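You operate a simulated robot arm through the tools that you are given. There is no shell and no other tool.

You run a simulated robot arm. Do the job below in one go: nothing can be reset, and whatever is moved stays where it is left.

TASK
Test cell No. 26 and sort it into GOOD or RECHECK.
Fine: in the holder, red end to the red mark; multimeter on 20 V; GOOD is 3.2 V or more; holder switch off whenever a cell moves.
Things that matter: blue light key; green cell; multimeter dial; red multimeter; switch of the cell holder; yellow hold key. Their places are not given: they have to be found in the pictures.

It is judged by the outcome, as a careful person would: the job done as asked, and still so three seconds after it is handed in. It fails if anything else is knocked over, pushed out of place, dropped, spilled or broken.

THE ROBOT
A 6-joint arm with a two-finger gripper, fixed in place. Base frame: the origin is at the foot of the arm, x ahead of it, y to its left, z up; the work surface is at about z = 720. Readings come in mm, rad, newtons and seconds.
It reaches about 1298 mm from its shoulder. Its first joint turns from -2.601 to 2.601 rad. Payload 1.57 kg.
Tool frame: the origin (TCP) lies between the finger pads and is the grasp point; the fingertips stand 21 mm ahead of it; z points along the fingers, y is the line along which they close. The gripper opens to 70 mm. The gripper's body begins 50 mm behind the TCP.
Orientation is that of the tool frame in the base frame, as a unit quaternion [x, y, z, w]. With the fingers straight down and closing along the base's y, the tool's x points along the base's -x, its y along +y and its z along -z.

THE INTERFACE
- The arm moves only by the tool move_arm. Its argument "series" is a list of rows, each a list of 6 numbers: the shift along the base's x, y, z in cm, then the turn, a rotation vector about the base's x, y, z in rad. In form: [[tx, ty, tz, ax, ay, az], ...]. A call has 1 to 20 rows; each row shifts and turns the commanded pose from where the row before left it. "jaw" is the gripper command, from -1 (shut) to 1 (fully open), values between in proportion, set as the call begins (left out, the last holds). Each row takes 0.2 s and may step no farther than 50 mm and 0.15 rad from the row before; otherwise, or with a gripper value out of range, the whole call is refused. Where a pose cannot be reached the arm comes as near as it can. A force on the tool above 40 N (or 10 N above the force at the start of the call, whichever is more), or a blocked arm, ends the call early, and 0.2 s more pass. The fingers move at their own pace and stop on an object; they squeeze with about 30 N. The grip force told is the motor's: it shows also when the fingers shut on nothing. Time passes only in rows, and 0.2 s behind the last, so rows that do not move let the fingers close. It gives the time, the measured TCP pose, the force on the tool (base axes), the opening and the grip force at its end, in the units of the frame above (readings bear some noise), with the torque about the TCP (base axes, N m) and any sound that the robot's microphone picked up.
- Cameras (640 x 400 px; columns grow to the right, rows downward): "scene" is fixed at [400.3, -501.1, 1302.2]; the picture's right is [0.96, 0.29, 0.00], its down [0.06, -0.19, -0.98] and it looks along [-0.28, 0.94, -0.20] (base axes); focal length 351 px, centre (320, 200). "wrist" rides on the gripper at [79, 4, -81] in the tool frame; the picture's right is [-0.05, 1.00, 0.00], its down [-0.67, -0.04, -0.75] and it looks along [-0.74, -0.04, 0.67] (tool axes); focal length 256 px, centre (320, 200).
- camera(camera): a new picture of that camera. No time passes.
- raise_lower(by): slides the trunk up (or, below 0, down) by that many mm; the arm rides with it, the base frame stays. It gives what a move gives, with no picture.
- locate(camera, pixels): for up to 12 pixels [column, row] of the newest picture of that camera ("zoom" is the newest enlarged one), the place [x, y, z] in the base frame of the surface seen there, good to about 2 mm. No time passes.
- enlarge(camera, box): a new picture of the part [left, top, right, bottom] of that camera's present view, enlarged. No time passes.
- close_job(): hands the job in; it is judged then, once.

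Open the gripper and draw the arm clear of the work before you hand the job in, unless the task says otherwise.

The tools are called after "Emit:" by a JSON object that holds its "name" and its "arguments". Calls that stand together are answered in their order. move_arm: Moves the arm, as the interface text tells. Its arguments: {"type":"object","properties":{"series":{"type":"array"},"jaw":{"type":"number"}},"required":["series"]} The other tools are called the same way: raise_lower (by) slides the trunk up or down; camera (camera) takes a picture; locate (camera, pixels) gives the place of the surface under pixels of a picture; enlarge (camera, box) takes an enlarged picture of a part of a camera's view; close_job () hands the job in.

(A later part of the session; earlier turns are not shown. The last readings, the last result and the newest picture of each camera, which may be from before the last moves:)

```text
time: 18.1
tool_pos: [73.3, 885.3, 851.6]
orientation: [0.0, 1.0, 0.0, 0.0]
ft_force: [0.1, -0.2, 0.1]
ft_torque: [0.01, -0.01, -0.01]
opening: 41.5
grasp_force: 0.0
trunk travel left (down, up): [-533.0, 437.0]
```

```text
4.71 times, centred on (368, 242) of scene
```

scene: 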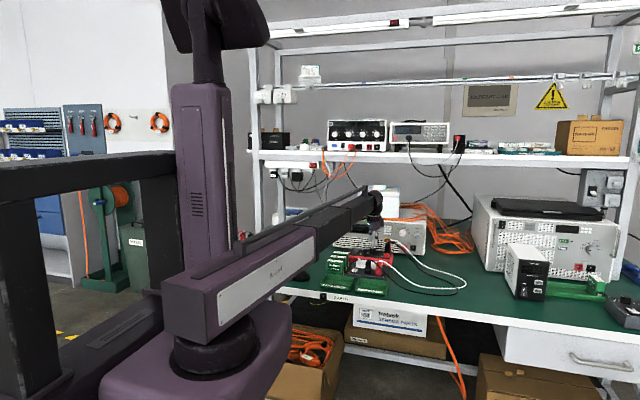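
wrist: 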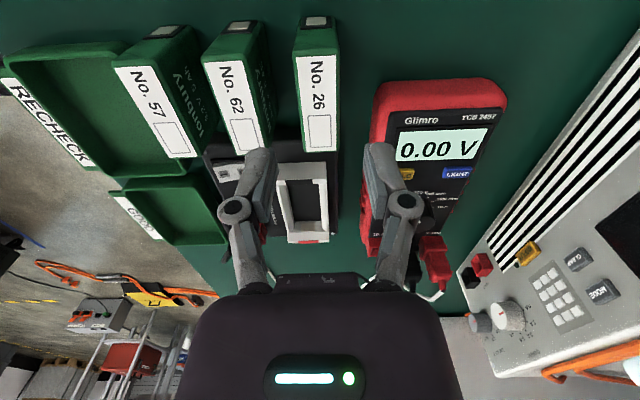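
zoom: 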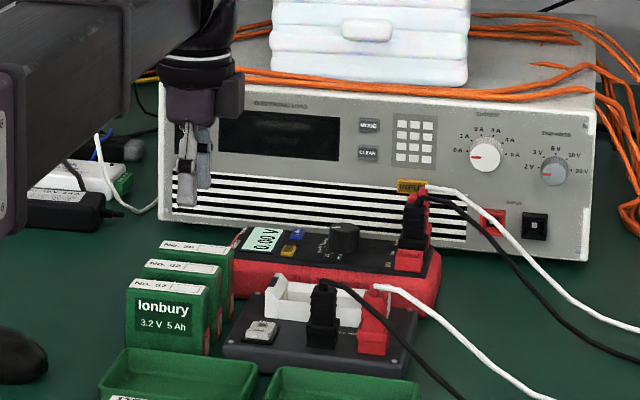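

Meter reads 0.00 V. Refine cell 26's position from this near-overhead view at (317,100).

Emit:
{"name": "enlarge", "arguments": {"camera": "wrist", "box": [260, 0, 380, 160]}}

Emit:
{"name": "locate", "arguments": {"camera": "zoom", "pixels": [[265, 145], [367, 145], [310, 145], [280, 370], [365, 370], [320, 375], [310, 60], [320, 250], [268, 250], [364, 250], [180, 250], [320, 365]]}}

```text
2.50 times, centred on (320, 80) of wrist
```

zoom: 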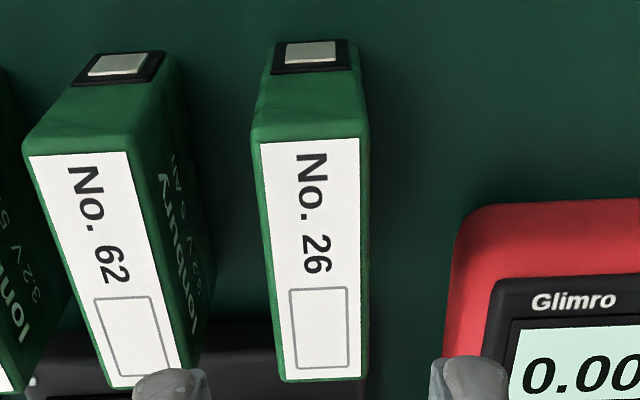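

```text
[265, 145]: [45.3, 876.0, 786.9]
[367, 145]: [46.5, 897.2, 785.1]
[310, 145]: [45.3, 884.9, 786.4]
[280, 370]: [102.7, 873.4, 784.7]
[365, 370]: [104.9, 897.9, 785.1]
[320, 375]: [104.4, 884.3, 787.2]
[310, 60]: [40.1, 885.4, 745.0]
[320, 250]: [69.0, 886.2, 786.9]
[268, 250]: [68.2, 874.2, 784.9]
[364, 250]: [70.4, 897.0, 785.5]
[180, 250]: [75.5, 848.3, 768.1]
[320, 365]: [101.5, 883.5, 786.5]
```

Cell 26 centre ≈(73.5, 885.3), 26 mm thick. Narrow the opening to ~36 mm (knuckles need to stay clear of cell 62) and descend to TCP z≈784.

Emit:
{"name": "move_arm", "arguments": {"series": [[0, 0, 0, 0, 0, 0], [0, 0, 0, 0, 0, 0]], "jaw": 0.04}}

Emit:
{"name": "raise_lower", "arguments": {"by": -40}}

Emit:
{"name": "camera", "arguments": {"camera": "wrist"}}

Emit:
{"name": "enlarge", "arguments": {"camera": "scene", "box": [315, 215, 405, 285]}}

```text
time: 18.7
tool_pos: [74.0, 886.5, 852.6]
orientation: [0.0, 1.0, -0.001, 0.001]
ft_force: [-0.4, 0.8, -1.2]
ft_torque: [0.03, 0.01, 0.01]
opening: 36.4
grasp_force: 0.1
trunk travel left (down, up): [-533.0, 437.0]
```

```text
time: 19.5
tool_pos: [73.7, 886.4, 812.3]
orientation: [0.0, 1.0, 0.0, 0.0]
ft_force: [-0.2, 0.2, 0.1]
ft_torque: [-0.02, -0.02, -0.02]
opening: 36.2
grasp_force: 0.0
trunk travel left (down, up): [-493.0, 477.0]
```

```text
taken
```

wrist: 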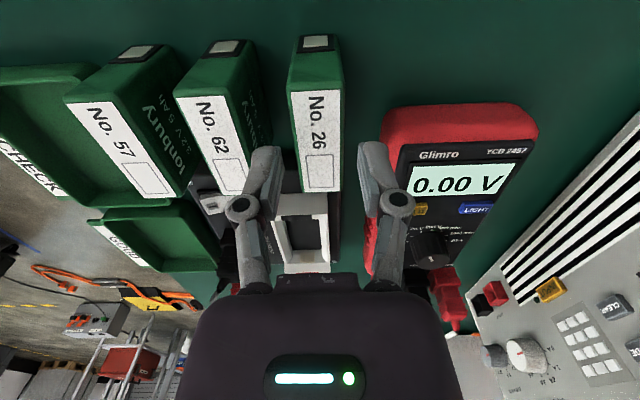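

```text
5.71 times, centred on (360, 250) of scene
```

zoom: 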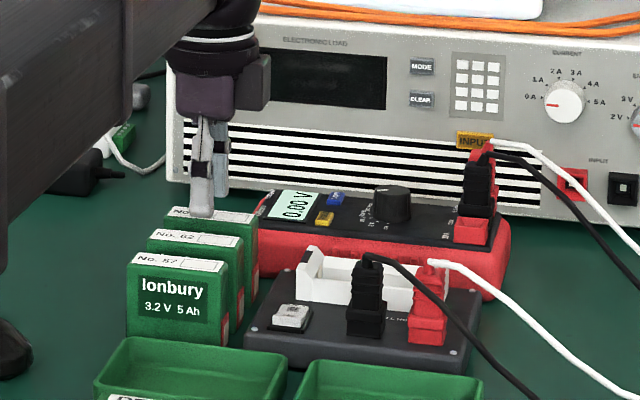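

Fingertips are just above cell top, straddling it. Nudge −1 mm in y and lower 28 mm.

Emit:
{"name": "move_arm", "arguments": {"series": [[0, -0.1, 0, 0, 0, 0], [0, 0, 0, 0, 0, 0]]}}

Emit:
{"name": "raise_lower", "arguments": {"by": -14}}

Emit:
{"name": "raise_lower", "arguments": {"by": -14}}

Emit:
{"name": "camera", "arguments": {"camera": "wrist"}}

Emit:
{"name": "enlarge", "arguments": {"camera": "scene", "box": [315, 215, 405, 285]}}

```text
time: 20.1
tool_pos: [74.7, 884.2, 813.1]
orientation: [0.0, 1.0, 0.001, 0.0]
ft_force: [0.2, -0.1, -0.2]
ft_torque: [-0.02, -0.01, 0.01]
opening: 36.3
grasp_force: 0.0
trunk travel left (down, up): [-493.0, 477.0]
```

```text
time: 20.7
tool_pos: [74.3, 883.9, 798.0]
orientation: [0.0, 1.0, 0.001, 0.001]
ft_force: [0.6, 0.1, -0.1]
ft_torque: [-0.05, 0.01, 0.02]
opening: 36.4
grasp_force: 0.0
trunk travel left (down, up): [-479.0, 491.0]
```

```text
time: 21.3
tool_pos: [74.6, 884.1, 784.2]
orientation: [0.0, 1.0, 0.0, 0.0]
ft_force: [0.1, -0.2, 0.1]
ft_torque: [-0.02, -0.01, 0.01]
opening: 36.4
grasp_force: 0.0
trunk travel left (down, up): [-465.0, 505.0]
```

```text
taken
```

wrist: 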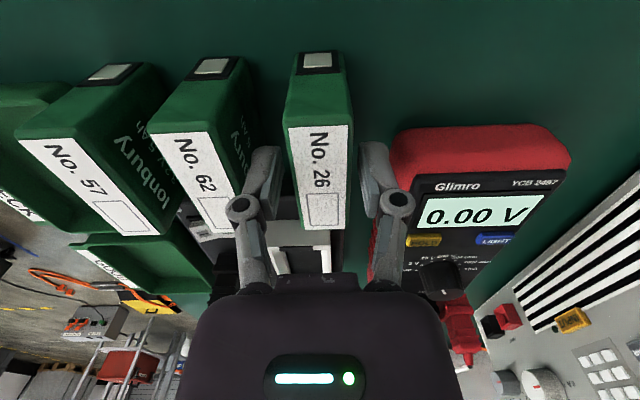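

```text
5.71 times, centred on (360, 250) of scene
```

zoom: 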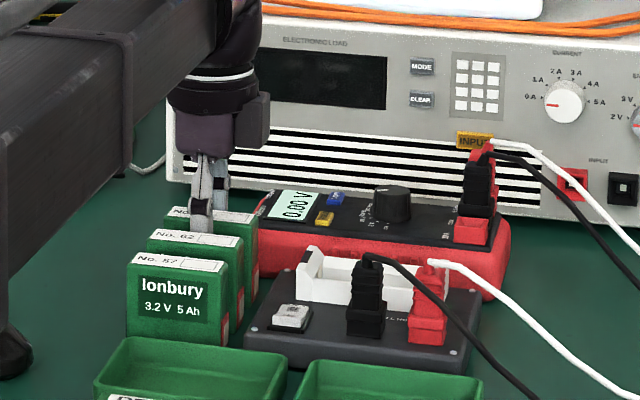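

The rocker's O side was measured ~2–2.5 mm lower than its I side, so it is off. Close on the cell.

Emit:
{"name": "move_arm", "arguments": {"series": [[0, 0, 0, 0, 0, 0], [0, 0, 0, 0, 0, 0], [0, 0, 0, 0, 0, 0]], "jaw": -1}}

```text
time: 22.1
tool_pos: [74.7, 885.6, 784.8]
orientation: [0.0, 1.0, 0.0, 0.0]
ft_force: [-0.7, 2.7, 1.7]
ft_torque: [0.03, 0.01, 0.0]
opening: 25.5
grasp_force: 29.7
trunk travel left (down, up): [-465.0, 505.0]
```

Gripped at 25.5 mm. Raise the trunk by 75 mm to lift the cell clear.

Emit:
{"name": "raise_lower", "arguments": {"by": 20}}

Emit:
{"name": "raise_lower", "arguments": {"by": 55}}

Emit:
{"name": "camera", "arguments": {"camera": "wrist"}}

Emit:
{"name": "enlarge", "arguments": {"camera": "scene", "box": [315, 205, 405, 285]}}

```text
time: 22.8
tool_pos: [73.4, 885.2, 804.6]
orientation: [0.0, 1.0, 0.0, 0.0]
ft_force: [-0.1, -0.5, -3.1]
ft_torque: [0.0, -0.01, 0.0]
opening: 25.6
grasp_force: 29.4
trunk travel left (down, up): [-485.0, 485.0]
```

```text
time: 23.8
tool_pos: [74.1, 884.7, 859.0]
orientation: [0.0, 1.0, 0.001, 0.0]
ft_force: [-0.8, 0.9, -2.9]
ft_torque: [-0.02, 0.02, -0.01]
opening: 25.9
grasp_force: 29.6
trunk travel left (down, up): [-540.0, 430.0]
```

```text
taken
```

wrist: 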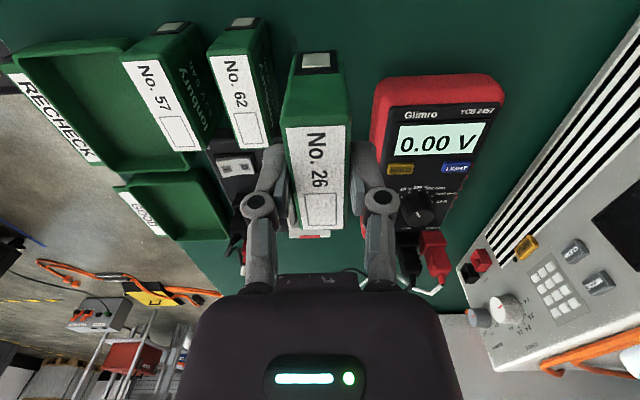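

```text
5.00 times, centred on (360, 245) of scene
```

zoom: 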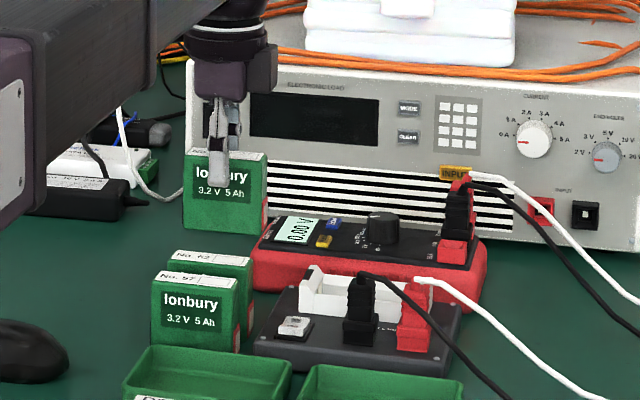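

Cell is lifted cleanly (~3 N). Locate the cell's top edges in hand relative to TCP (74, 885).

Emit:
{"name": "enlarge", "arguments": {"camera": "wrist", "box": [250, 40, 390, 250]}}

Emit:
{"name": "locate", "arguments": {"camera": "wrist", "pixels": [[316, 115], [316, 120], [316, 125], [316, 180], [316, 230], [316, 235], [316, 237], [287, 160], [347, 160], [284, 130], [350, 130], [316, 70]]}}

```text
1.90 times, centred on (320, 145) of wrist
```

zoom: 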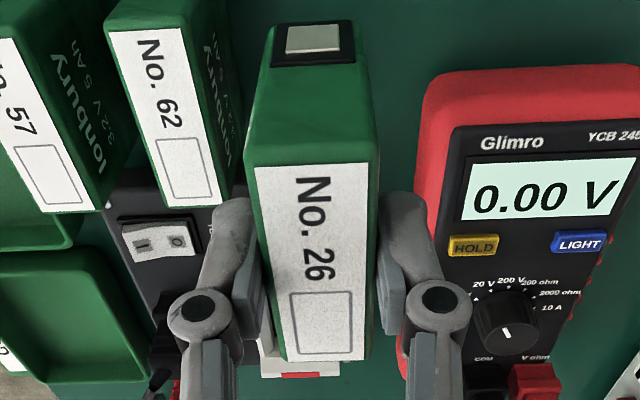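

```text
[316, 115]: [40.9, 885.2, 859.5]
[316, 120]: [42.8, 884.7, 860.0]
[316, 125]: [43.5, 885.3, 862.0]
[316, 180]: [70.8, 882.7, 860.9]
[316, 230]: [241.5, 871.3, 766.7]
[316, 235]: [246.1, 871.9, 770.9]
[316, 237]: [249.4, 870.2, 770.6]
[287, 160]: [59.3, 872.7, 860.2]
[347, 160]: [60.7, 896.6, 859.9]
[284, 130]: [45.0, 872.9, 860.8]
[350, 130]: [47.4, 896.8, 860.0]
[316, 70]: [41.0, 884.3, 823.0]
```

Cell sits centred in the hand (x 40.5–~106.5, y centre 884.7). Let me double check the dial pointer before proceeding.

Emit:
{"name": "enlarge", "arguments": {"camera": "wrist", "box": [385, 175, 455, 240]}}

Emit:
{"name": "locate", "arguments": {"camera": "wrist", "pixels": [[316, 222], [316, 226], [310, 228]]}}

```text
6.15 times, centred on (420, 208) of wrist
```

zoom: 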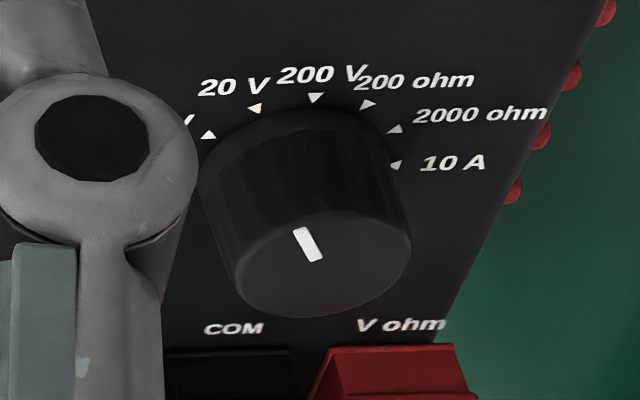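

```text
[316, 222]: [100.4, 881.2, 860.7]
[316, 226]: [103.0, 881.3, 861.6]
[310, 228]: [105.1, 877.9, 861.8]
```

Dial direction matches the 20 V tick. Move the cell over the cradle centre (200, 863).

Emit:
{"name": "move_arm", "arguments": {"series": [[4.22, -0.72, 0, 0, 0, 0], [4.22, -0.72, 0, 0, 0, 0], [4.22, -0.72, 0, 0, 0, 0], [0, 0, 0, 0, 0, 0], [0, 0, 0, 0, 0, 0]]}}

Emit:
{"name": "camera", "arguments": {"camera": "wrist"}}

Emit:
{"name": "enlarge", "arguments": {"camera": "scene", "box": [335, 215, 415, 285]}}

```text
time: 25.0
tool_pos: [203.9, 861.7, 859.0]
orientation: [-0.001, 1.0, 0.0, 0.0]
ft_force: [-0.4, 0.1, -2.7]
ft_torque: [0.02, -0.01, 0.03]
opening: 25.4
grasp_force: 30.4
trunk travel left (down, up): [-540.0, 430.0]
```

```text
taken
```

wrist: 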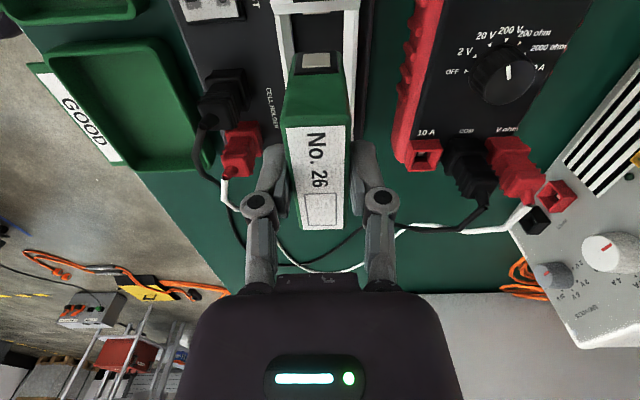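

```text
5.71 times, centred on (375, 250) of scene
```

zoom: 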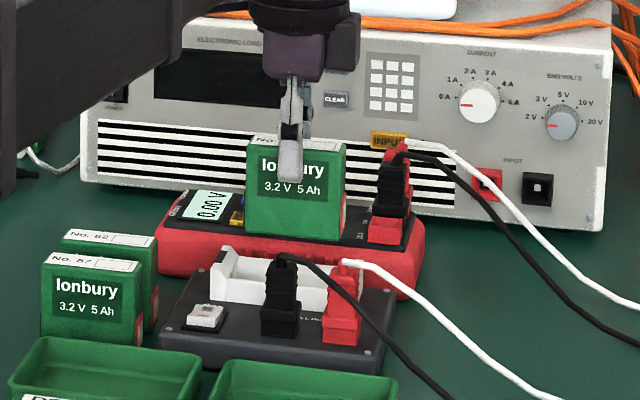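

Reading is (203.9, 861.7); wanted (200.5, 863.2). Take another reading with a corrective step.

Emit:
{"name": "move_arm", "arguments": {"series": [[0, 0, 0, 0, 0, 0]]}}

Emit:
{"name": "move_arm", "arguments": {"series": [[-0.25, 0.12, 0, 0, 0, 0], [0, 0, 0, 0, 0, 0]]}}

Emit:
{"name": "move_arm", "arguments": {"series": [[0, 0, 0, 0, 0, 0]]}}

```text
time: 25.4
tool_pos: [203.5, 863.2, 859.1]
orientation: [0.0, 1.0, 0.0, 0.0]
ft_force: [0.3, 0.4, -2.3]
ft_torque: [0.01, 0.0, 0.0]
opening: 25.6
grasp_force: 29.7
trunk travel left (down, up): [-540.0, 430.0]
```

```text
time: 26.0
tool_pos: [200.0, 864.3, 859.3]
orientation: [0.0, 1.0, 0.0, -0.001]
ft_force: [0.5, -0.9, -3.1]
ft_torque: [-0.02, 0.02, 0.02]
opening: 25.7
grasp_force: 29.5
trunk travel left (down, up): [-540.0, 430.0]
```

```text
time: 26.4
tool_pos: [198.5, 864.1, 858.3]
orientation: [0.0, 1.0, 0.0, 0.0]
ft_force: [-0.5, 0.3, -2.1]
ft_torque: [0.03, 0.03, 0.01]
opening: 25.7
grasp_force: 30.0
trunk travel left (down, up): [-540.0, 430.0]
```

Now ~(199.3, 864.2). Nudge +1.2 mm x, −1 mm y, lower 25 mm, and compare cell and cradle in the picture.

Emit:
{"name": "move_arm", "arguments": {"series": [[0.12, -0.1, 0, 0, 0, 0], [0, 0, 0, 0, 0, 0]]}}

Emit:
{"name": "raise_lower", "arguments": {"by": -15}}

Emit:
{"name": "camera", "arguments": {"camera": "wrist"}}

Emit:
{"name": "enlarge", "arguments": {"camera": "wrist", "box": [230, 0, 410, 110]}}

Emit:
{"name": "locate", "arguments": {"camera": "wrist", "pixels": [[317, 110], [317, 115], [316, 66], [316, 80], [290, 130], [345, 130], [316, 222], [290, 30], [350, 30], [287, 105], [347, 105], [316, 60]]}}

```text
time: 27.0
tool_pos: [199.2, 862.6, 859.3]
orientation: [0.0, 1.0, 0.0, -0.001]
ft_force: [0.2, -0.3, -2.9]
ft_torque: [-0.02, 0.03, -0.03]
opening: 25.7
grasp_force: 30.4
trunk travel left (down, up): [-540.0, 430.0]
```

```text
time: 27.6
tool_pos: [200.9, 862.6, 844.6]
orientation: [0.0, 1.0, 0.0, 0.001]
ft_force: [0.7, 0.1, -2.2]
ft_torque: [0.0, -0.02, 0.03]
opening: 25.8
grasp_force: 30.4
trunk travel left (down, up): [-525.0, 445.0]
```

```text
taken
```

wrist: 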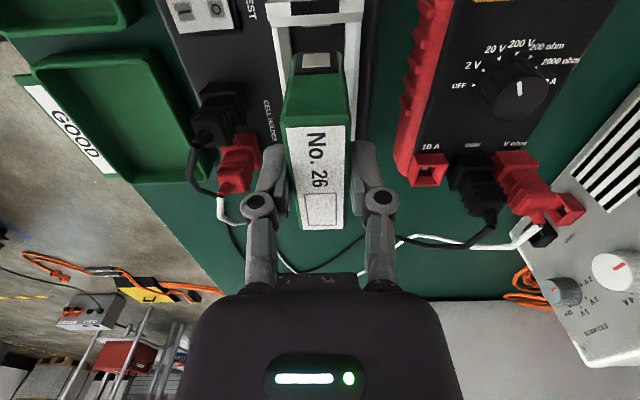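

```text
3.56 times, centred on (320, 55) of wrist
```

zoom: 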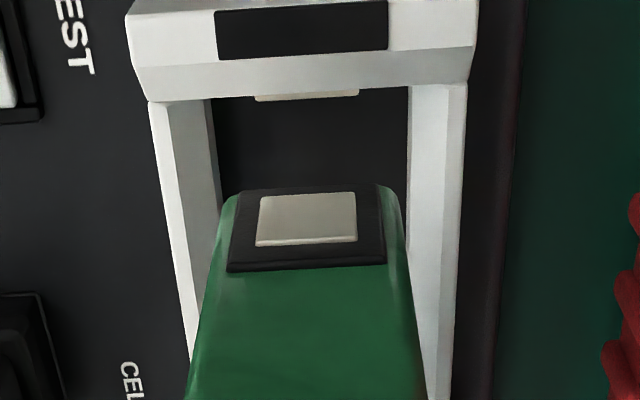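

```text
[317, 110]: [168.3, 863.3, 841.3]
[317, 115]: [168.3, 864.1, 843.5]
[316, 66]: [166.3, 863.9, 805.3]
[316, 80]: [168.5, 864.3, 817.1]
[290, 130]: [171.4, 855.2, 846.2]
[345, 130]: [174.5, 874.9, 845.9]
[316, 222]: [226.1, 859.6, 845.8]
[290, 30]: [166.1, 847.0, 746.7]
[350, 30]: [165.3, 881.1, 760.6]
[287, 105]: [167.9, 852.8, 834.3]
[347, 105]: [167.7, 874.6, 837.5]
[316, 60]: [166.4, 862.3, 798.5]
```

Cell spans x≈168–234 now; cradle contacts at ≈162 and 238, so nudge −1 mm x, then lower in stages while watching force.

Emit:
{"name": "move_arm", "arguments": {"series": [[-0.1, -0.03, 0, 0, 0, 0], [0, 0, 0, 0, 0, 0]]}}

Emit:
{"name": "raise_lower", "arguments": {"by": -15}}

Emit:
{"name": "camera", "arguments": {"camera": "wrist"}}

Emit:
{"name": "enlarge", "arguments": {"camera": "wrist", "box": [230, 20, 410, 130]}}

Emit:
{"name": "enlarge", "arguments": {"camera": "scene", "box": [345, 230, 405, 280]}}

```text
time: 28.2
tool_pos: [200.2, 863.4, 843.5]
orientation: [0.0, 1.0, 0.0, -0.001]
ft_force: [-0.3, -0.6, -2.1]
ft_torque: [0.0, -0.04, -0.01]
opening: 25.6
grasp_force: 29.9
trunk travel left (down, up): [-525.0, 445.0]
```

```text
time: 28.8
tool_pos: [199.3, 862.5, 828.0]
orientation: [0.001, 1.0, 0.001, 0.001]
ft_force: [0.0, -1.0, -2.7]
ft_torque: [0.02, -0.01, 0.03]
opening: 25.5
grasp_force: 29.9
trunk travel left (down, up): [-510.0, 460.0]
```

```text
taken
```

wrist: 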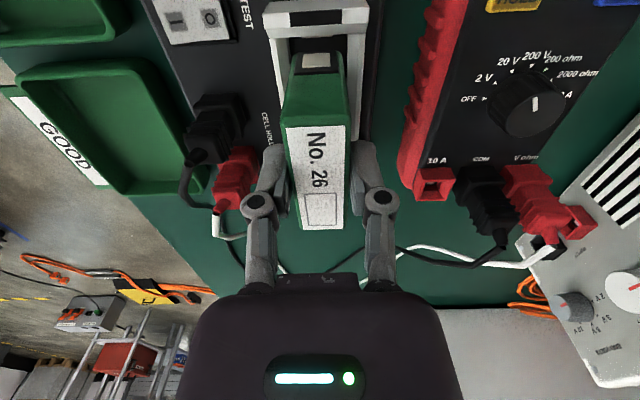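

```text
3.56 times, centred on (320, 75) of wrist
```

zoom: 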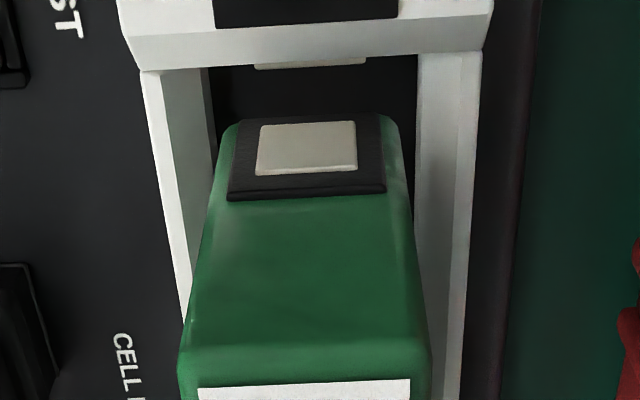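

```text
8.00 times, centred on (375, 255) of scene
```

zoom: 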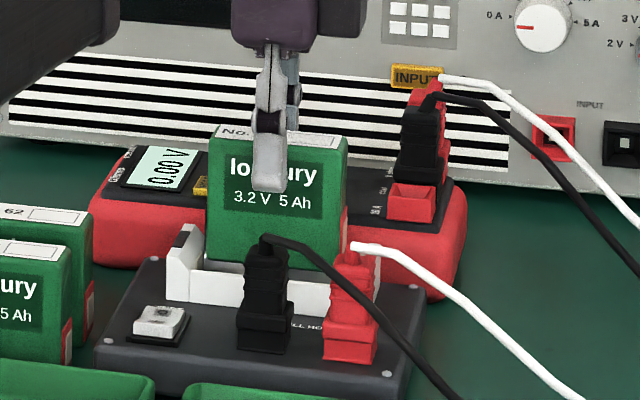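

No contact so far and cell is between the walls. Continue lowering 12 mm then small steps.

Emit:
{"name": "raise_lower", "arguments": {"by": -12}}

Emit:
{"name": "raise_lower", "arguments": {"by": -3}}

Emit:
{"name": "raise_lower", "arguments": {"by": -2}}

```text
time: 29.4
tool_pos: [199.0, 863.1, 817.7]
orientation: [0.0, 1.0, 0.0, 0.0]
ft_force: [0.8, 0.3, -2.2]
ft_torque: [0.01, -0.03, 0.01]
opening: 25.5
grasp_force: 30.2
trunk travel left (down, up): [-498.0, 472.0]
```

```text
time: 29.9
tool_pos: [200.3, 862.7, 814.7]
orientation: [0.0, 1.0, 0.0, -0.001]
ft_force: [0.2, 0.1, -3.2]
ft_torque: [0.02, 0.0, -0.01]
opening: 25.8
grasp_force: 29.6
trunk travel left (down, up): [-495.0, 475.0]
```

```text
time: 30.5
tool_pos: [199.4, 863.1, 811.5]
orientation: [-0.001, 1.0, 0.0, 0.0]
ft_force: [0.2, -0.4, -2.6]
ft_torque: [-0.02, -0.01, 0.02]
opening: 25.6
grasp_force: 30.5
trunk travel left (down, up): [-493.0, 477.0]
```

Still hanging (−2.6 N). Lower in 1 mm steps until the force changes.

Emit:
{"name": "raise_lower", "arguments": {"by": -1}}

Emit:
{"name": "raise_lower", "arguments": {"by": -1}}

```text
time: 31.0
tool_pos: [199.3, 862.8, 810.1]
orientation: [0.0, 1.0, 0.0, 0.0]
ft_force: [-0.2, 0.4, -1.9]
ft_torque: [-0.01, 0.02, 0.03]
opening: 25.4
grasp_force: 30.4
trunk travel left (down, up): [-492.0, 478.0]
```

```text
time: 31.5
tool_pos: [199.4, 862.7, 809.0]
orientation: [0.0, 1.0, 0.0, 0.0]
ft_force: [-0.8, 1.1, 1.4]
ft_torque: [-0.02, 0.0, -0.01]
opening: 25.4
grasp_force: 30.0
trunk travel left (down, up): [-491.0, 479.0]
```

Contact with the cradle floor (force +1.4 N). Release to ~36 mm and look.

Emit:
{"name": "move_arm", "arguments": {"series": [[0, 0, 0, 0, 0, 0], [0, 0, 0, 0, 0, 0]], "jaw": 0.04}}

Emit:
{"name": "camera", "arguments": {"camera": "wrist"}}

Emit:
{"name": "enlarge", "arguments": {"camera": "scene", "box": [345, 230, 405, 280]}}

```text
time: 32.1
tool_pos: [198.6, 862.1, 810.5]
orientation: [0.0, 1.0, 0.0, 0.0]
ft_force: [0.3, 0.2, -0.3]
ft_torque: [-0.02, -0.02, -0.02]
opening: 36.1
grasp_force: 0.1
trunk travel left (down, up): [-491.0, 479.0]
```

```text
taken
```

wrist: 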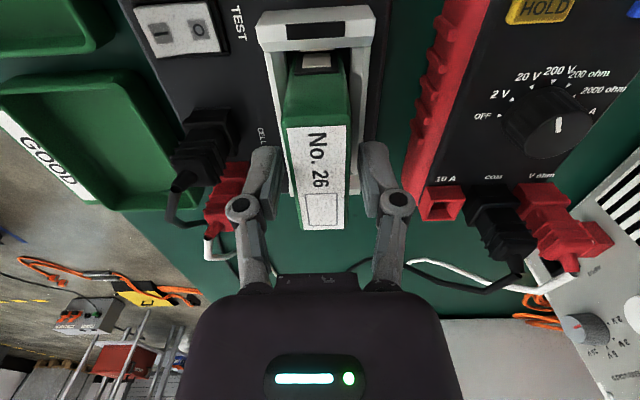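

```text
8.00 times, centred on (375, 255) of scene
```

zoom: 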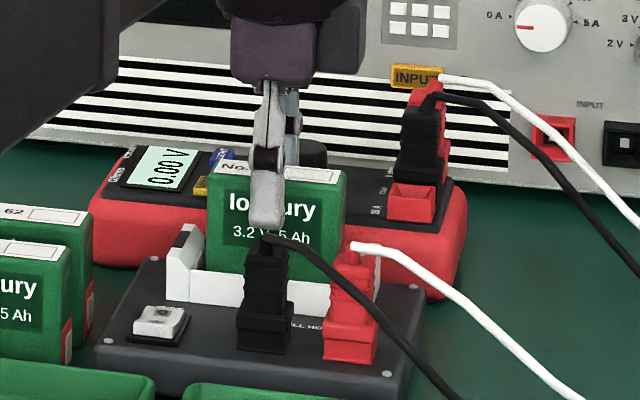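

The cell is seated upright in the cradle with red end toward +x. Raise the trunk 75 mm and prepare the switch press.

Emit:
{"name": "raise_lower", "arguments": {"by": 60}}

Emit:
{"name": "camera", "arguments": {"camera": "wrist"}}

Emit:
{"name": "enlarge", "arguments": {"camera": "wrist", "box": [150, 0, 400, 150]}}

```text
time: 33.1
tool_pos: [198.7, 862.4, 870.2]
orientation: [0.001, 1.0, 0.0, 0.0]
ft_force: [-0.2, 0.0, 0.5]
ft_torque: [-0.01, -0.01, 0.0]
opening: 36.6
grasp_force: 0.0
trunk travel left (down, up): [-551.0, 419.0]
```

```text
taken
```

wrist: 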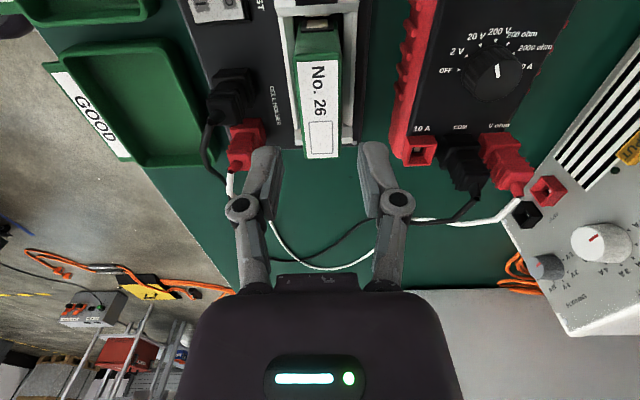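

```text
2.56 times, centred on (275, 75) of wrist
```

zoom: 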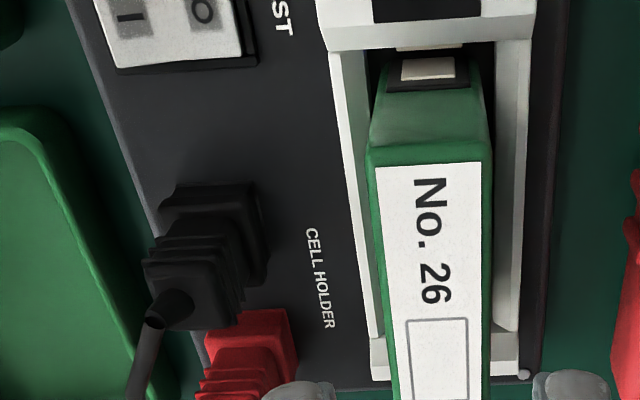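

Now close the fingers and move above the "I" half of the rocker, target (152, 788).

Emit:
{"name": "move_arm", "arguments": {"series": [[-2.33, -3.72, 0, 0, 0, 0], [-2.33, -3.72, 0, 0, 0, 0], [0, 0, 0, 0, 0, 0], [0, 0, 0, 0, 0, 0]], "jaw": -1}}

Emit:
{"name": "camera", "arguments": {"camera": "wrist"}}

Emit:
{"name": "enlarge", "arguments": {"camera": "wrist", "box": [240, 20, 400, 160]}}

```text
time: 34.1
tool_pos: [153.1, 792.3, 869.9]
orientation: [0.0, 1.0, 0.0, 0.0]
ft_force: [0.5, 0.1, -0.3]
ft_torque: [-0.01, 0.01, 0.01]
opening: 0.1
grasp_force: 28.3
trunk travel left (down, up): [-551.0, 419.0]
```

```text
taken
```

wrist: 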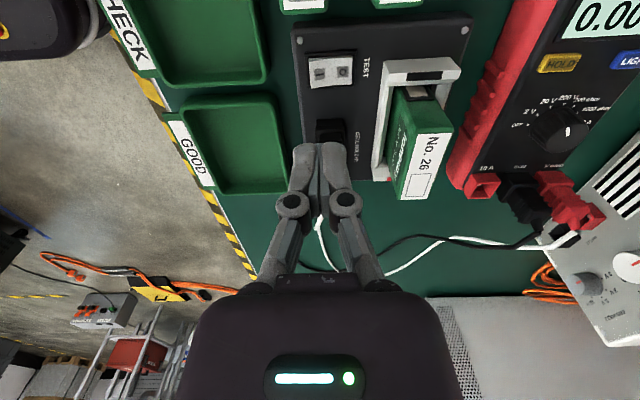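

```text
2.86 times, centred on (320, 90) of wrist
```

zoom: 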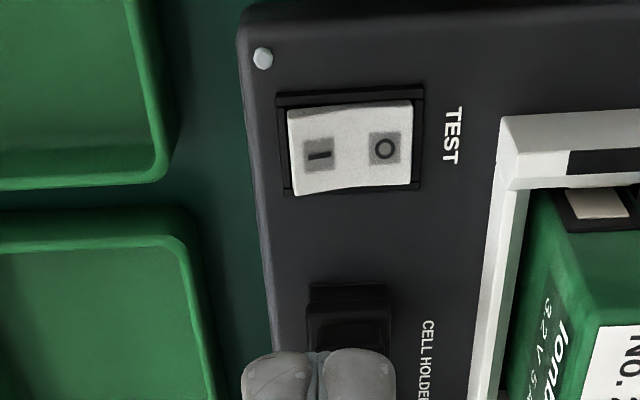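

Rocker visible at wrist (330,72). Locate its edges for precise press position.

Emit:
{"name": "locate", "arguments": {"camera": "zoom", "pixels": [[292, 150], [320, 155], [348, 150], [385, 148], [408, 150], [320, 115], [320, 188], [385, 108], [385, 183], [284, 150], [418, 150], [260, 150]]}}

Emit:
{"name": "move_arm", "arguments": {"series": [[0, 0, 0, 0, 0, 0]]}}

```text
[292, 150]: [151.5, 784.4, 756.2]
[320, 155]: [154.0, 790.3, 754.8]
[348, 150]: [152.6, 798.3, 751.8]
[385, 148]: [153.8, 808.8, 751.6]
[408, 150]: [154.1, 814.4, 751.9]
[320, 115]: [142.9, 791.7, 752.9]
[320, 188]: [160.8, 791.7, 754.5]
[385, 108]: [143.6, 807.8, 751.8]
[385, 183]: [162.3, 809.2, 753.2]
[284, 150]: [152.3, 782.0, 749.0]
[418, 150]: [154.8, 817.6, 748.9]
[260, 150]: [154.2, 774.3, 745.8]
```

```text
time: 34.5
tool_pos: [151.6, 790.8, 870.7]
orientation: [0.0, 1.0, -0.001, 0.001]
ft_force: [0.2, 1.3, -0.1]
ft_torque: [-0.02, 0.02, 0.02]
opening: 0.1
grasp_force: 28.3
trunk travel left (down, up): [-551.0, 419.0]
```

I facet is raised (z≈756) and O facet flat (≈751.7): off confirmed. Shift y by −4 mm and lower toward the I facet.

Emit:
{"name": "move_arm", "arguments": {"series": [[0.03, -0.4, 0, 0, 0, 0], [0, 0, 0, 0, 0, 0]]}}

Emit:
{"name": "raise_lower", "arguments": {"by": -60}}

Emit:
{"name": "camera", "arguments": {"camera": "wrist"}}

Emit:
{"name": "enlarge", "arguments": {"camera": "scene", "box": [325, 225, 405, 290]}}

```text
time: 35.1
tool_pos: [152.8, 786.8, 869.8]
orientation: [0.001, 1.0, 0.0, -0.001]
ft_force: [0.3, -0.1, -0.1]
ft_torque: [0.01, 0.0, 0.01]
opening: 0.0
grasp_force: 28.9
trunk travel left (down, up): [-551.0, 419.0]
```

```text
time: 36.1
tool_pos: [153.5, 785.0, 810.1]
orientation: [0.0, 1.0, 0.0, 0.0]
ft_force: [-0.8, 0.1, -0.8]
ft_torque: [-0.02, 0.02, 0.02]
opening: 0.0
grasp_force: 28.3
trunk travel left (down, up): [-491.0, 479.0]
```

```text
taken
```

wrist: 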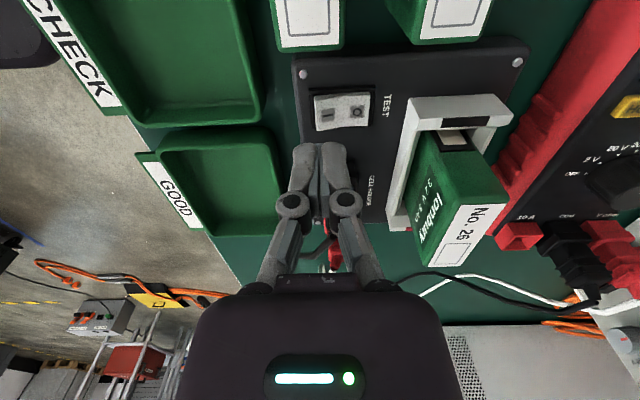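

```text
6.15 times, centred on (365, 258) of scene
```

zoom: 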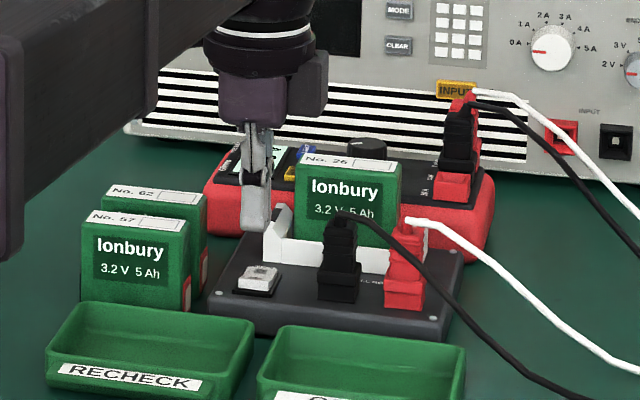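

Aligned above the I facet. Lower 28 mm, then small steps.

Emit:
{"name": "move_arm", "arguments": {"series": [[-0.05, 0.1, 0, 0, 0, 0], [0, 0, 0, 0, 0, 0]]}}

Emit:
{"name": "raise_lower", "arguments": {"by": -28}}

Emit:
{"name": "raise_lower", "arguments": {"by": -4}}

Emit:
{"name": "raise_lower", "arguments": {"by": -1}}

```text
time: 36.7
tool_pos: [153.0, 786.5, 809.5]
orientation: [0.0, 1.0, 0.0, 0.0]
ft_force: [-0.4, -0.3, 0.4]
ft_torque: [0.03, 0.03, 0.0]
opening: 0.0
grasp_force: 27.9
trunk travel left (down, up): [-491.0, 479.0]
```

```text
time: 37.4
tool_pos: [151.3, 786.2, 782.7]
orientation: [0.001, 1.0, 0.0, 0.0]
ft_force: [0.8, 0.2, -0.3]
ft_torque: [-0.02, 0.02, -0.02]
opening: 0.0
grasp_force: 28.5
trunk travel left (down, up): [-463.0, 507.0]
```

```text
time: 37.9
tool_pos: [152.1, 787.3, 777.8]
orientation: [0.0, 1.0, 0.001, 0.0]
ft_force: [0.0, -0.4, 0.1]
ft_torque: [0.03, -0.03, 0.02]
opening: 0.0
grasp_force: 28.5
trunk travel left (down, up): [-459.0, 511.0]
```

```text
time: 38.5
tool_pos: [153.4, 787.0, 778.4]
orientation: [-0.001, 1.0, 0.0, -0.001]
ft_force: [0.1, -0.1, 0.0]
ft_torque: [-0.05, -0.01, 0.0]
opening: 0.0
grasp_force: 28.3
trunk travel left (down, up): [-458.0, 512.0]
```

No contact yet (tip ≈756). Continue in 1 mm steps.

Emit:
{"name": "raise_lower", "arguments": {"by": -1}}

Emit:
{"name": "raise_lower", "arguments": {"by": -1}}

Emit:
{"name": "raise_lower", "arguments": {"by": -1}}

```text
time: 39.0
tool_pos: [153.0, 785.8, 775.7]
orientation: [0.0, 1.0, 0.0, 0.0]
ft_force: [0.4, -0.3, 0.0]
ft_torque: [0.0, 0.02, 0.02]
opening: 0.0
grasp_force: 28.5
trunk travel left (down, up): [-457.0, 513.0]
```

```text
time: 39.5
tool_pos: [152.8, 787.0, 776.2]
orientation: [0.0, 1.0, 0.001, 0.0]
ft_force: [-0.1, -0.1, 0.5]
ft_torque: [0.03, 0.02, 0.0]
opening: 0.0
grasp_force: 28.3
trunk travel left (down, up): [-456.0, 514.0]
```

```text
time: 40.0
tool_pos: [153.6, 788.1, 775.1]
orientation: [0.0, 1.0, 0.0, 0.0]
ft_force: [0.3, -0.8, 0.4]
ft_torque: [-0.01, -0.01, 0.05]
opening: 0.0
grasp_force: 28.3
trunk travel left (down, up): [-455.0, 515.0]
```

Still no contact; keep stepping 1 mm at a time.

Emit:
{"name": "raise_lower", "arguments": {"by": -1}}

Emit:
{"name": "raise_lower", "arguments": {"by": -1}}

Emit:
{"name": "camera", "arguments": {"camera": "wrist"}}

Emit:
{"name": "enlarge", "arguments": {"camera": "scene", "box": [340, 240, 390, 285]}}

```text
time: 40.5
tool_pos: [152.8, 787.7, 773.6]
orientation: [0.0, 1.0, 0.0, 0.0]
ft_force: [-0.1, 0.2, 0.0]
ft_torque: [0.01, 0.02, 0.03]
opening: 0.0
grasp_force: 28.8
trunk travel left (down, up): [-454.0, 516.0]
```

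```text
time: 41.0
tool_pos: [153.2, 786.3, 772.3]
orientation: [0.0, 1.0, 0.001, 0.0]
ft_force: [-0.4, 2.7, 11.6]
ft_torque: [0.13, -0.01, -0.01]
opening: 0.0
grasp_force: 28.3
trunk travel left (down, up): [-453.0, 517.0]
```

```text
taken
```

wrist: 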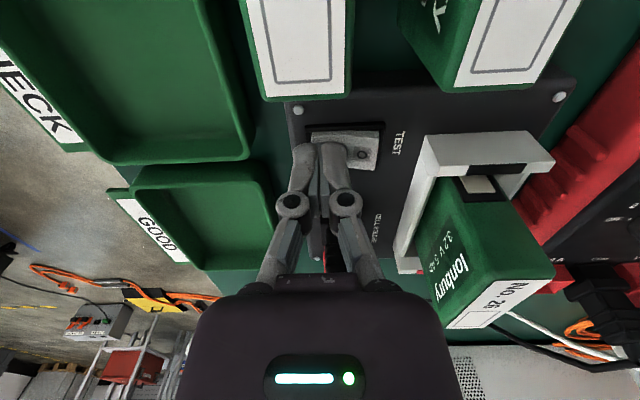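

```text
8.89 times, centred on (365, 262) of scene
```

zoom: 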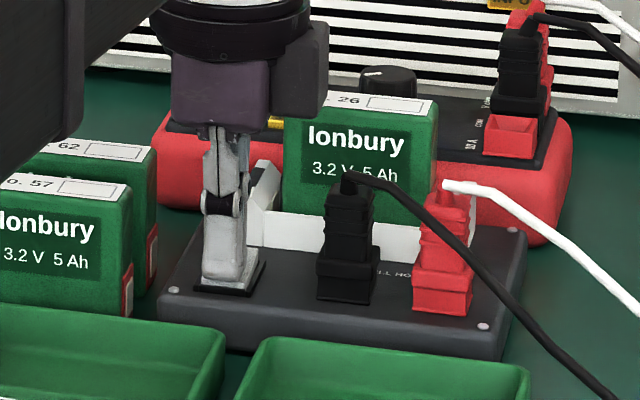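

Contact with 11.6 N at trunk −453. Press a bit more.

Emit:
{"name": "raise_lower", "arguments": {"by": -1}}

Emit:
{"name": "camera", "arguments": {"camera": "wrist"}}

Emit:
{"name": "enlarge", "arguments": {"camera": "wrist", "box": [280, 100, 400, 190]}}

```text
time: 41.5
tool_pos: [152.9, 786.2, 772.8]
orientation: [0.0, 1.0, 0.001, 0.0]
ft_force: [1.0, 7.5, 26.0]
ft_torque: [0.37, 0.02, -0.02]
opening: 0.1
grasp_force: 28.8
trunk travel left (down, up): [-452.0, 518.0]
```

```text
taken
```

wrist: 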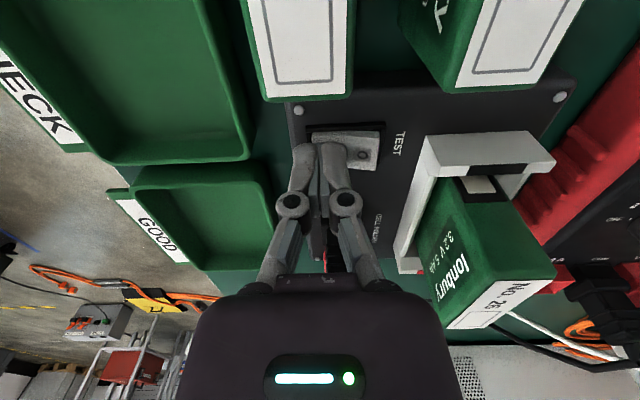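

```text
4.44 times, centred on (340, 145) of wrist
```

zoom: 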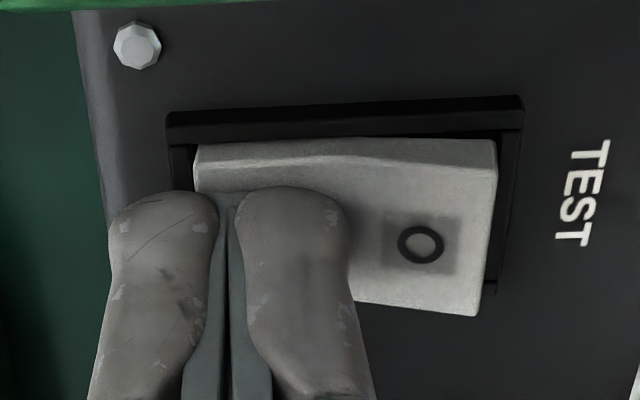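

Force 26 N. Check the rocker facet heights now to see whether it has flipped.

Emit:
{"name": "locate", "arguments": {"camera": "zoom", "pixels": [[470, 200], [420, 200], [380, 200], [470, 280], [380, 270], [250, 165], [210, 160], [300, 160], [500, 120], [430, 160]]}}

Emit:
{"name": "enlarge", "arguments": {"camera": "scene", "box": [345, 250, 385, 280]}}

```text
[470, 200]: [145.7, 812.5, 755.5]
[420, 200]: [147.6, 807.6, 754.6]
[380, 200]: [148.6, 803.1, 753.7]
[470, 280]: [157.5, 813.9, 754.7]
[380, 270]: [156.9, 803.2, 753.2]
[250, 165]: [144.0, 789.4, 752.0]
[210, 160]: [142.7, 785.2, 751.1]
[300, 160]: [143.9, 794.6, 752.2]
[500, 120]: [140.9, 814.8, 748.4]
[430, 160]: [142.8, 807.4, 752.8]
```

```text
13.33 times, centred on (365, 265) of scene
```

zoom: 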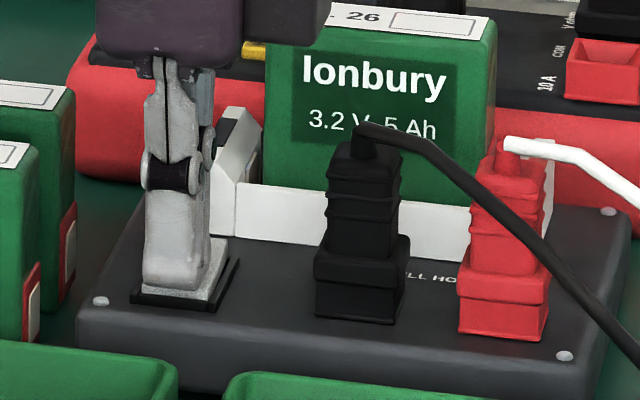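

The O side is now at z≈755 and the I side ≈751–752: switch is ON. Raise and read the meter.

Emit:
{"name": "raise_lower", "arguments": {"by": 70}}

Emit:
{"name": "camera", "arguments": {"camera": "wrist"}}

Emit:
{"name": "enlarge", "arguments": {"camera": "scene", "box": [340, 235, 400, 280]}}

```text
time: 42.6
tool_pos: [153.4, 788.7, 841.2]
orientation: [0.0, 1.0, 0.0, 0.0]
ft_force: [0.0, -0.2, 0.4]
ft_torque: [-0.01, 0.0, -0.02]
opening: 0.1
grasp_force: 28.8
trunk travel left (down, up): [-522.0, 448.0]
```

```text
taken
```

wrist: 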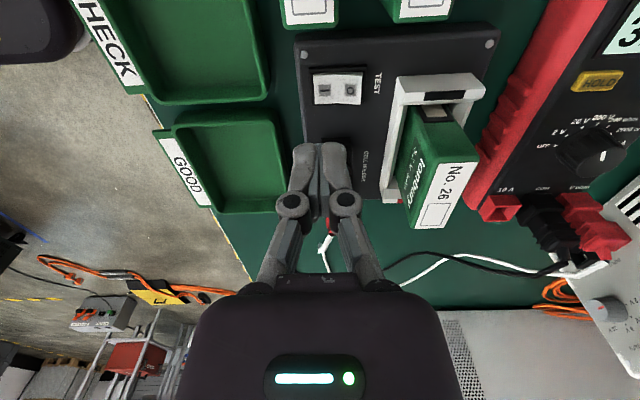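

```text
8.89 times, centred on (370, 258) of scene
```

zoom: 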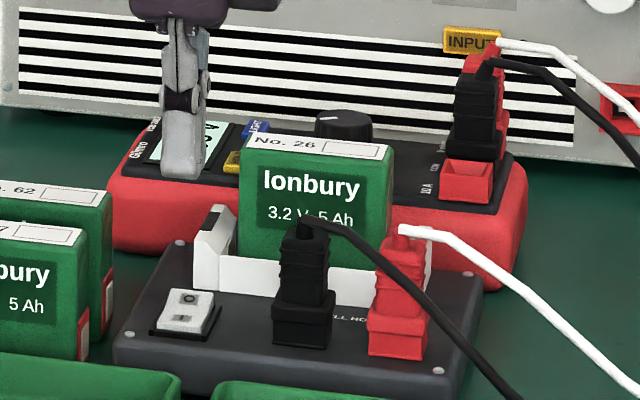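

Display shows "3…". Raise 40 mm and move to a spot with a full view of the display.

Emit:
{"name": "raise_lower", "arguments": {"by": 40}}

Emit:
{"name": "move_arm", "arguments": {"series": [[-2.5, 3.2, 0, 0, 0, 0], [-2.5, 3.2, 0, 0, 0, 0], [-2.5, 3.2, 0, 0, 0, 0], [0, 0, 0, 0, 0, 0]]}}

Emit:
{"name": "camera", "arguments": {"camera": "wrist"}}

Emit:
{"name": "enlarge", "arguments": {"camera": "wrist", "box": [360, 60, 500, 200]}}

```text
time: 43.4
tool_pos: [153.1, 787.5, 880.4]
orientation: [0.0, 1.0, 0.0, 0.0]
ft_force: [0.0, -0.4, -0.2]
ft_torque: [0.02, 0.03, 0.01]
opening: 0.1
grasp_force: 28.8
trunk travel left (down, up): [-562.0, 408.0]
```

```text
time: 44.4
tool_pos: [77.2, 883.3, 881.1]
orientation: [0.0, 1.0, 0.0, -0.001]
ft_force: [1.1, -0.1, -0.8]
ft_torque: [0.02, 0.01, 0.02]
opening: 0.0
grasp_force: 28.8
trunk travel left (down, up): [-562.0, 408.0]
```

```text
taken
```

wrist: 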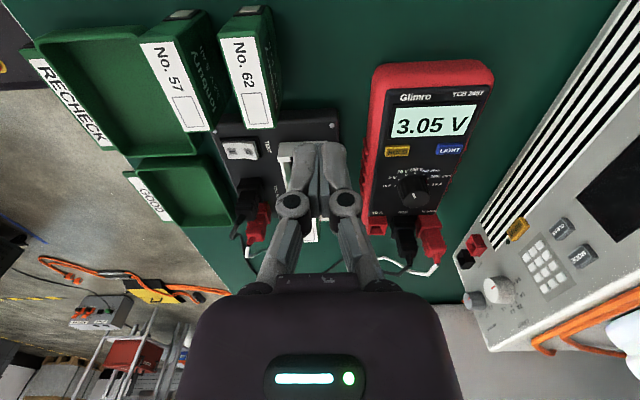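

```text
2.86 times, centred on (430, 130) of wrist
```

zoom: 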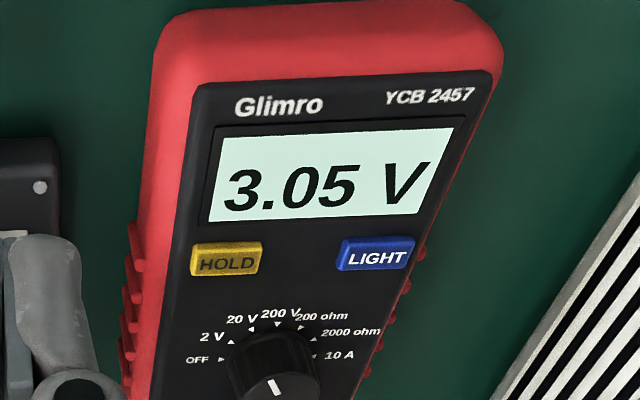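

Reading is 3.05 V (<3.2 → RECHECK). Wait about a second and re-read to be sure it's stable.

Emit:
{"name": "move_arm", "arguments": {"series": [[0, 0, 0, 0, 0, 0], [0, 0, 0, 0, 0, 0], [0, 0, 0, 0, 0, 0], [0, 0, 0, 0, 0, 0], [0, 0, 0, 0, 0, 0], [0, 0, 0, 0, 0, 0]]}}

Emit:
{"name": "enlarge", "arguments": {"camera": "wrist", "box": [360, 60, 500, 200]}}

Emit:
{"name": "locate", "arguments": {"camera": "wrist", "pixels": [[120, 90], [75, 60], [165, 145], [40, 45], [118, 155], [200, 150], [80, 40], [130, 130], [183, 190], [150, 100], [90, 100], [60, 50]]}}

```text
time: 45.8
tool_pos: [76.7, 881.9, 880.9]
orientation: [0.0, 1.0, 0.0, 0.0]
ft_force: [0.2, -0.8, 0.1]
ft_torque: [0.0, 0.0, 0.04]
opening: 0.0
grasp_force: 28.7
trunk travel left (down, up): [-562.0, 408.0]
```

```text
2.86 times, centred on (430, 130) of wrist
```

zoom: 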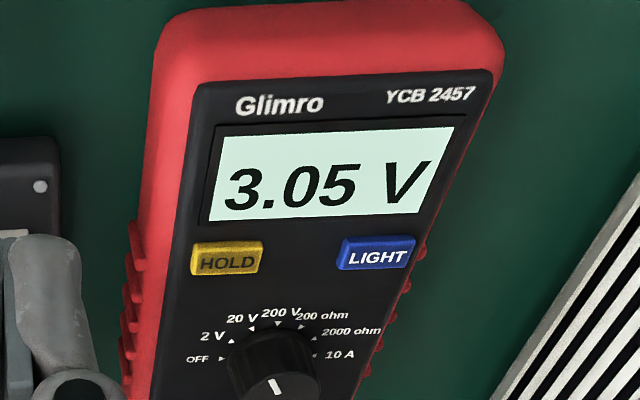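

```text
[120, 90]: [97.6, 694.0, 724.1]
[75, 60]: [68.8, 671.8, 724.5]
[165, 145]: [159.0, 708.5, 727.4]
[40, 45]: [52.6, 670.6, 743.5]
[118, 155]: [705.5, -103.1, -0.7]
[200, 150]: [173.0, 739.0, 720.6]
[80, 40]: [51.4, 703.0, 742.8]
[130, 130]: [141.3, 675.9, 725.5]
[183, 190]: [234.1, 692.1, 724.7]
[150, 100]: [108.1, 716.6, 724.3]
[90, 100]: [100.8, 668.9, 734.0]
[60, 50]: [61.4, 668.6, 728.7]
```

Stable 3.05 V → RECHECK. Now turn the holder switch off: move above the O half at (152.5, 811).

Emit:
{"name": "move_arm", "arguments": {"series": [[2.52, -2.38, 0, 0, 0, 0], [2.52, -2.38, 0, 0, 0, 0], [2.52, -2.38, 0, 0, 0, 0], [0, 0, 0, 0, 0, 0], [0, 0, 0, 0, 0, 0]]}}

Emit:
{"name": "move_arm", "arguments": {"series": [[0, 0, 0, 0, 0, 0]]}}

```text
time: 47.0
tool_pos: [151.1, 812.5, 880.2]
orientation: [0.0, 1.0, -0.001, 0.0]
ft_force: [-0.2, 0.0, -0.1]
ft_torque: [-0.01, -0.01, 0.02]
opening: 0.0
grasp_force: 28.7
trunk travel left (down, up): [-562.0, 408.0]
```

```text
time: 47.4
tool_pos: [151.7, 810.8, 880.9]
orientation: [-0.001, 1.0, 0.001, 0.001]
ft_force: [-0.7, -1.0, -0.5]
ft_torque: [0.0, 0.0, 0.0]
opening: 0.2
grasp_force: 28.5
trunk travel left (down, up): [-562.0, 408.0]
```

Positioned at ≈(151.5, 811.5). Lower 80 mm and check visually.

Emit:
{"name": "raise_lower", "arguments": {"by": -80}}

Emit:
{"name": "camera", "arguments": {"camera": "wrist"}}

Emit:
{"name": "enlarge", "arguments": {"camera": "wrist", "box": [260, 70, 400, 180]}}

Emit:
{"name": "enlarge", "arguments": {"camera": "scene", "box": [340, 235, 400, 280]}}

```text
time: 48.6
tool_pos: [152.5, 811.3, 801.0]
orientation: [0.0, 1.0, 0.0, 0.0]
ft_force: [0.0, -0.5, 0.2]
ft_torque: [0.04, -0.01, 0.01]
opening: 0.0
grasp_force: 28.4
trunk travel left (down, up): [-482.0, 488.0]
```

```text
taken
```

wrist: 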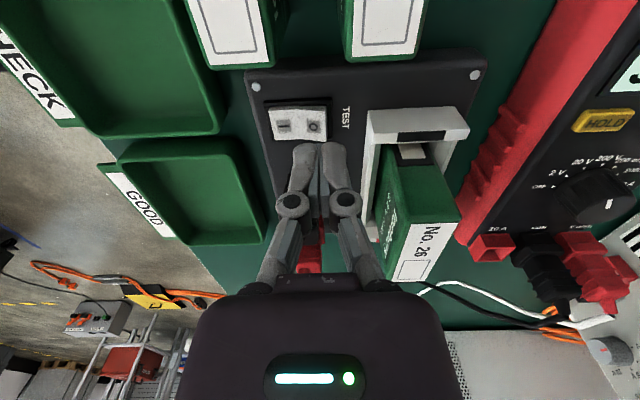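

```text
3.64 times, centred on (330, 125) of wrist
```

zoom: 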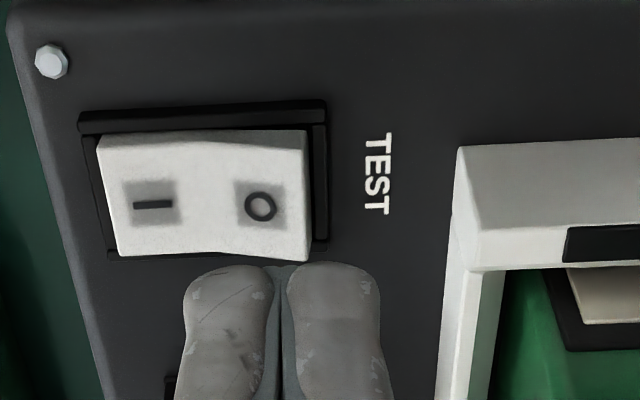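

```text
8.89 times, centred on (370, 258) of scene
```

zoom: 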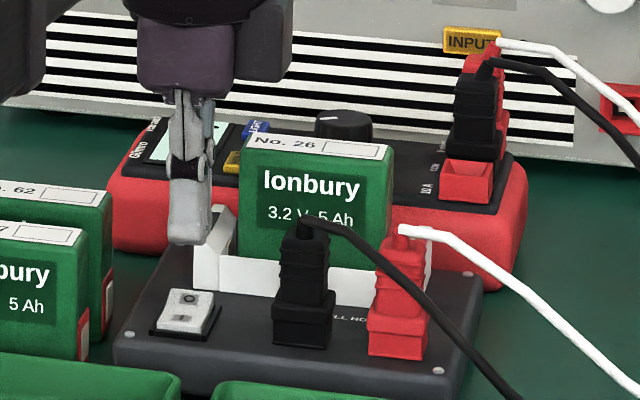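

Aligned over the O half. Lower 23 mm, then 2 mm and 1 mm steps.

Emit:
{"name": "raise_lower", "arguments": {"by": -23}}

Emit:
{"name": "raise_lower", "arguments": {"by": -3}}

Emit:
{"name": "raise_lower", "arguments": {"by": -2}}

Emit:
{"name": "raise_lower", "arguments": {"by": -1}}

```text
time: 49.3
tool_pos: [150.9, 812.0, 777.5]
orientation: [0.0, 1.0, 0.0, 0.001]
ft_force: [-0.4, 0.5, 0.2]
ft_torque: [-0.02, 0.02, 0.03]
opening: 0.2
grasp_force: 28.5
trunk travel left (down, up): [-459.0, 511.0]
```

```text
time: 49.8
tool_pos: [151.1, 811.2, 776.2]
orientation: [0.0, 1.0, 0.0, -0.001]
ft_force: [-0.1, 0.8, 0.4]
ft_torque: [0.04, 0.0, -0.03]
opening: 0.1
grasp_force: 28.4
trunk travel left (down, up): [-456.0, 514.0]
```

```text
time: 50.3
tool_pos: [151.8, 811.1, 771.9]
orientation: [0.0, 1.0, 0.001, 0.001]
ft_force: [0.2, 1.3, 1.0]
ft_torque: [-0.01, -0.01, 0.01]
opening: 0.1
grasp_force: 28.6
trunk travel left (down, up): [-454.0, 516.0]
```

```text
time: 50.8
tool_pos: [152.7, 811.1, 772.3]
orientation: [0.0, 1.0, 0.001, -0.001]
ft_force: [0.4, 3.6, 12.3]
ft_torque: [-0.03, -0.02, -0.04]
opening: 0.0
grasp_force: 28.8
trunk travel left (down, up): [-453.0, 517.0]
```

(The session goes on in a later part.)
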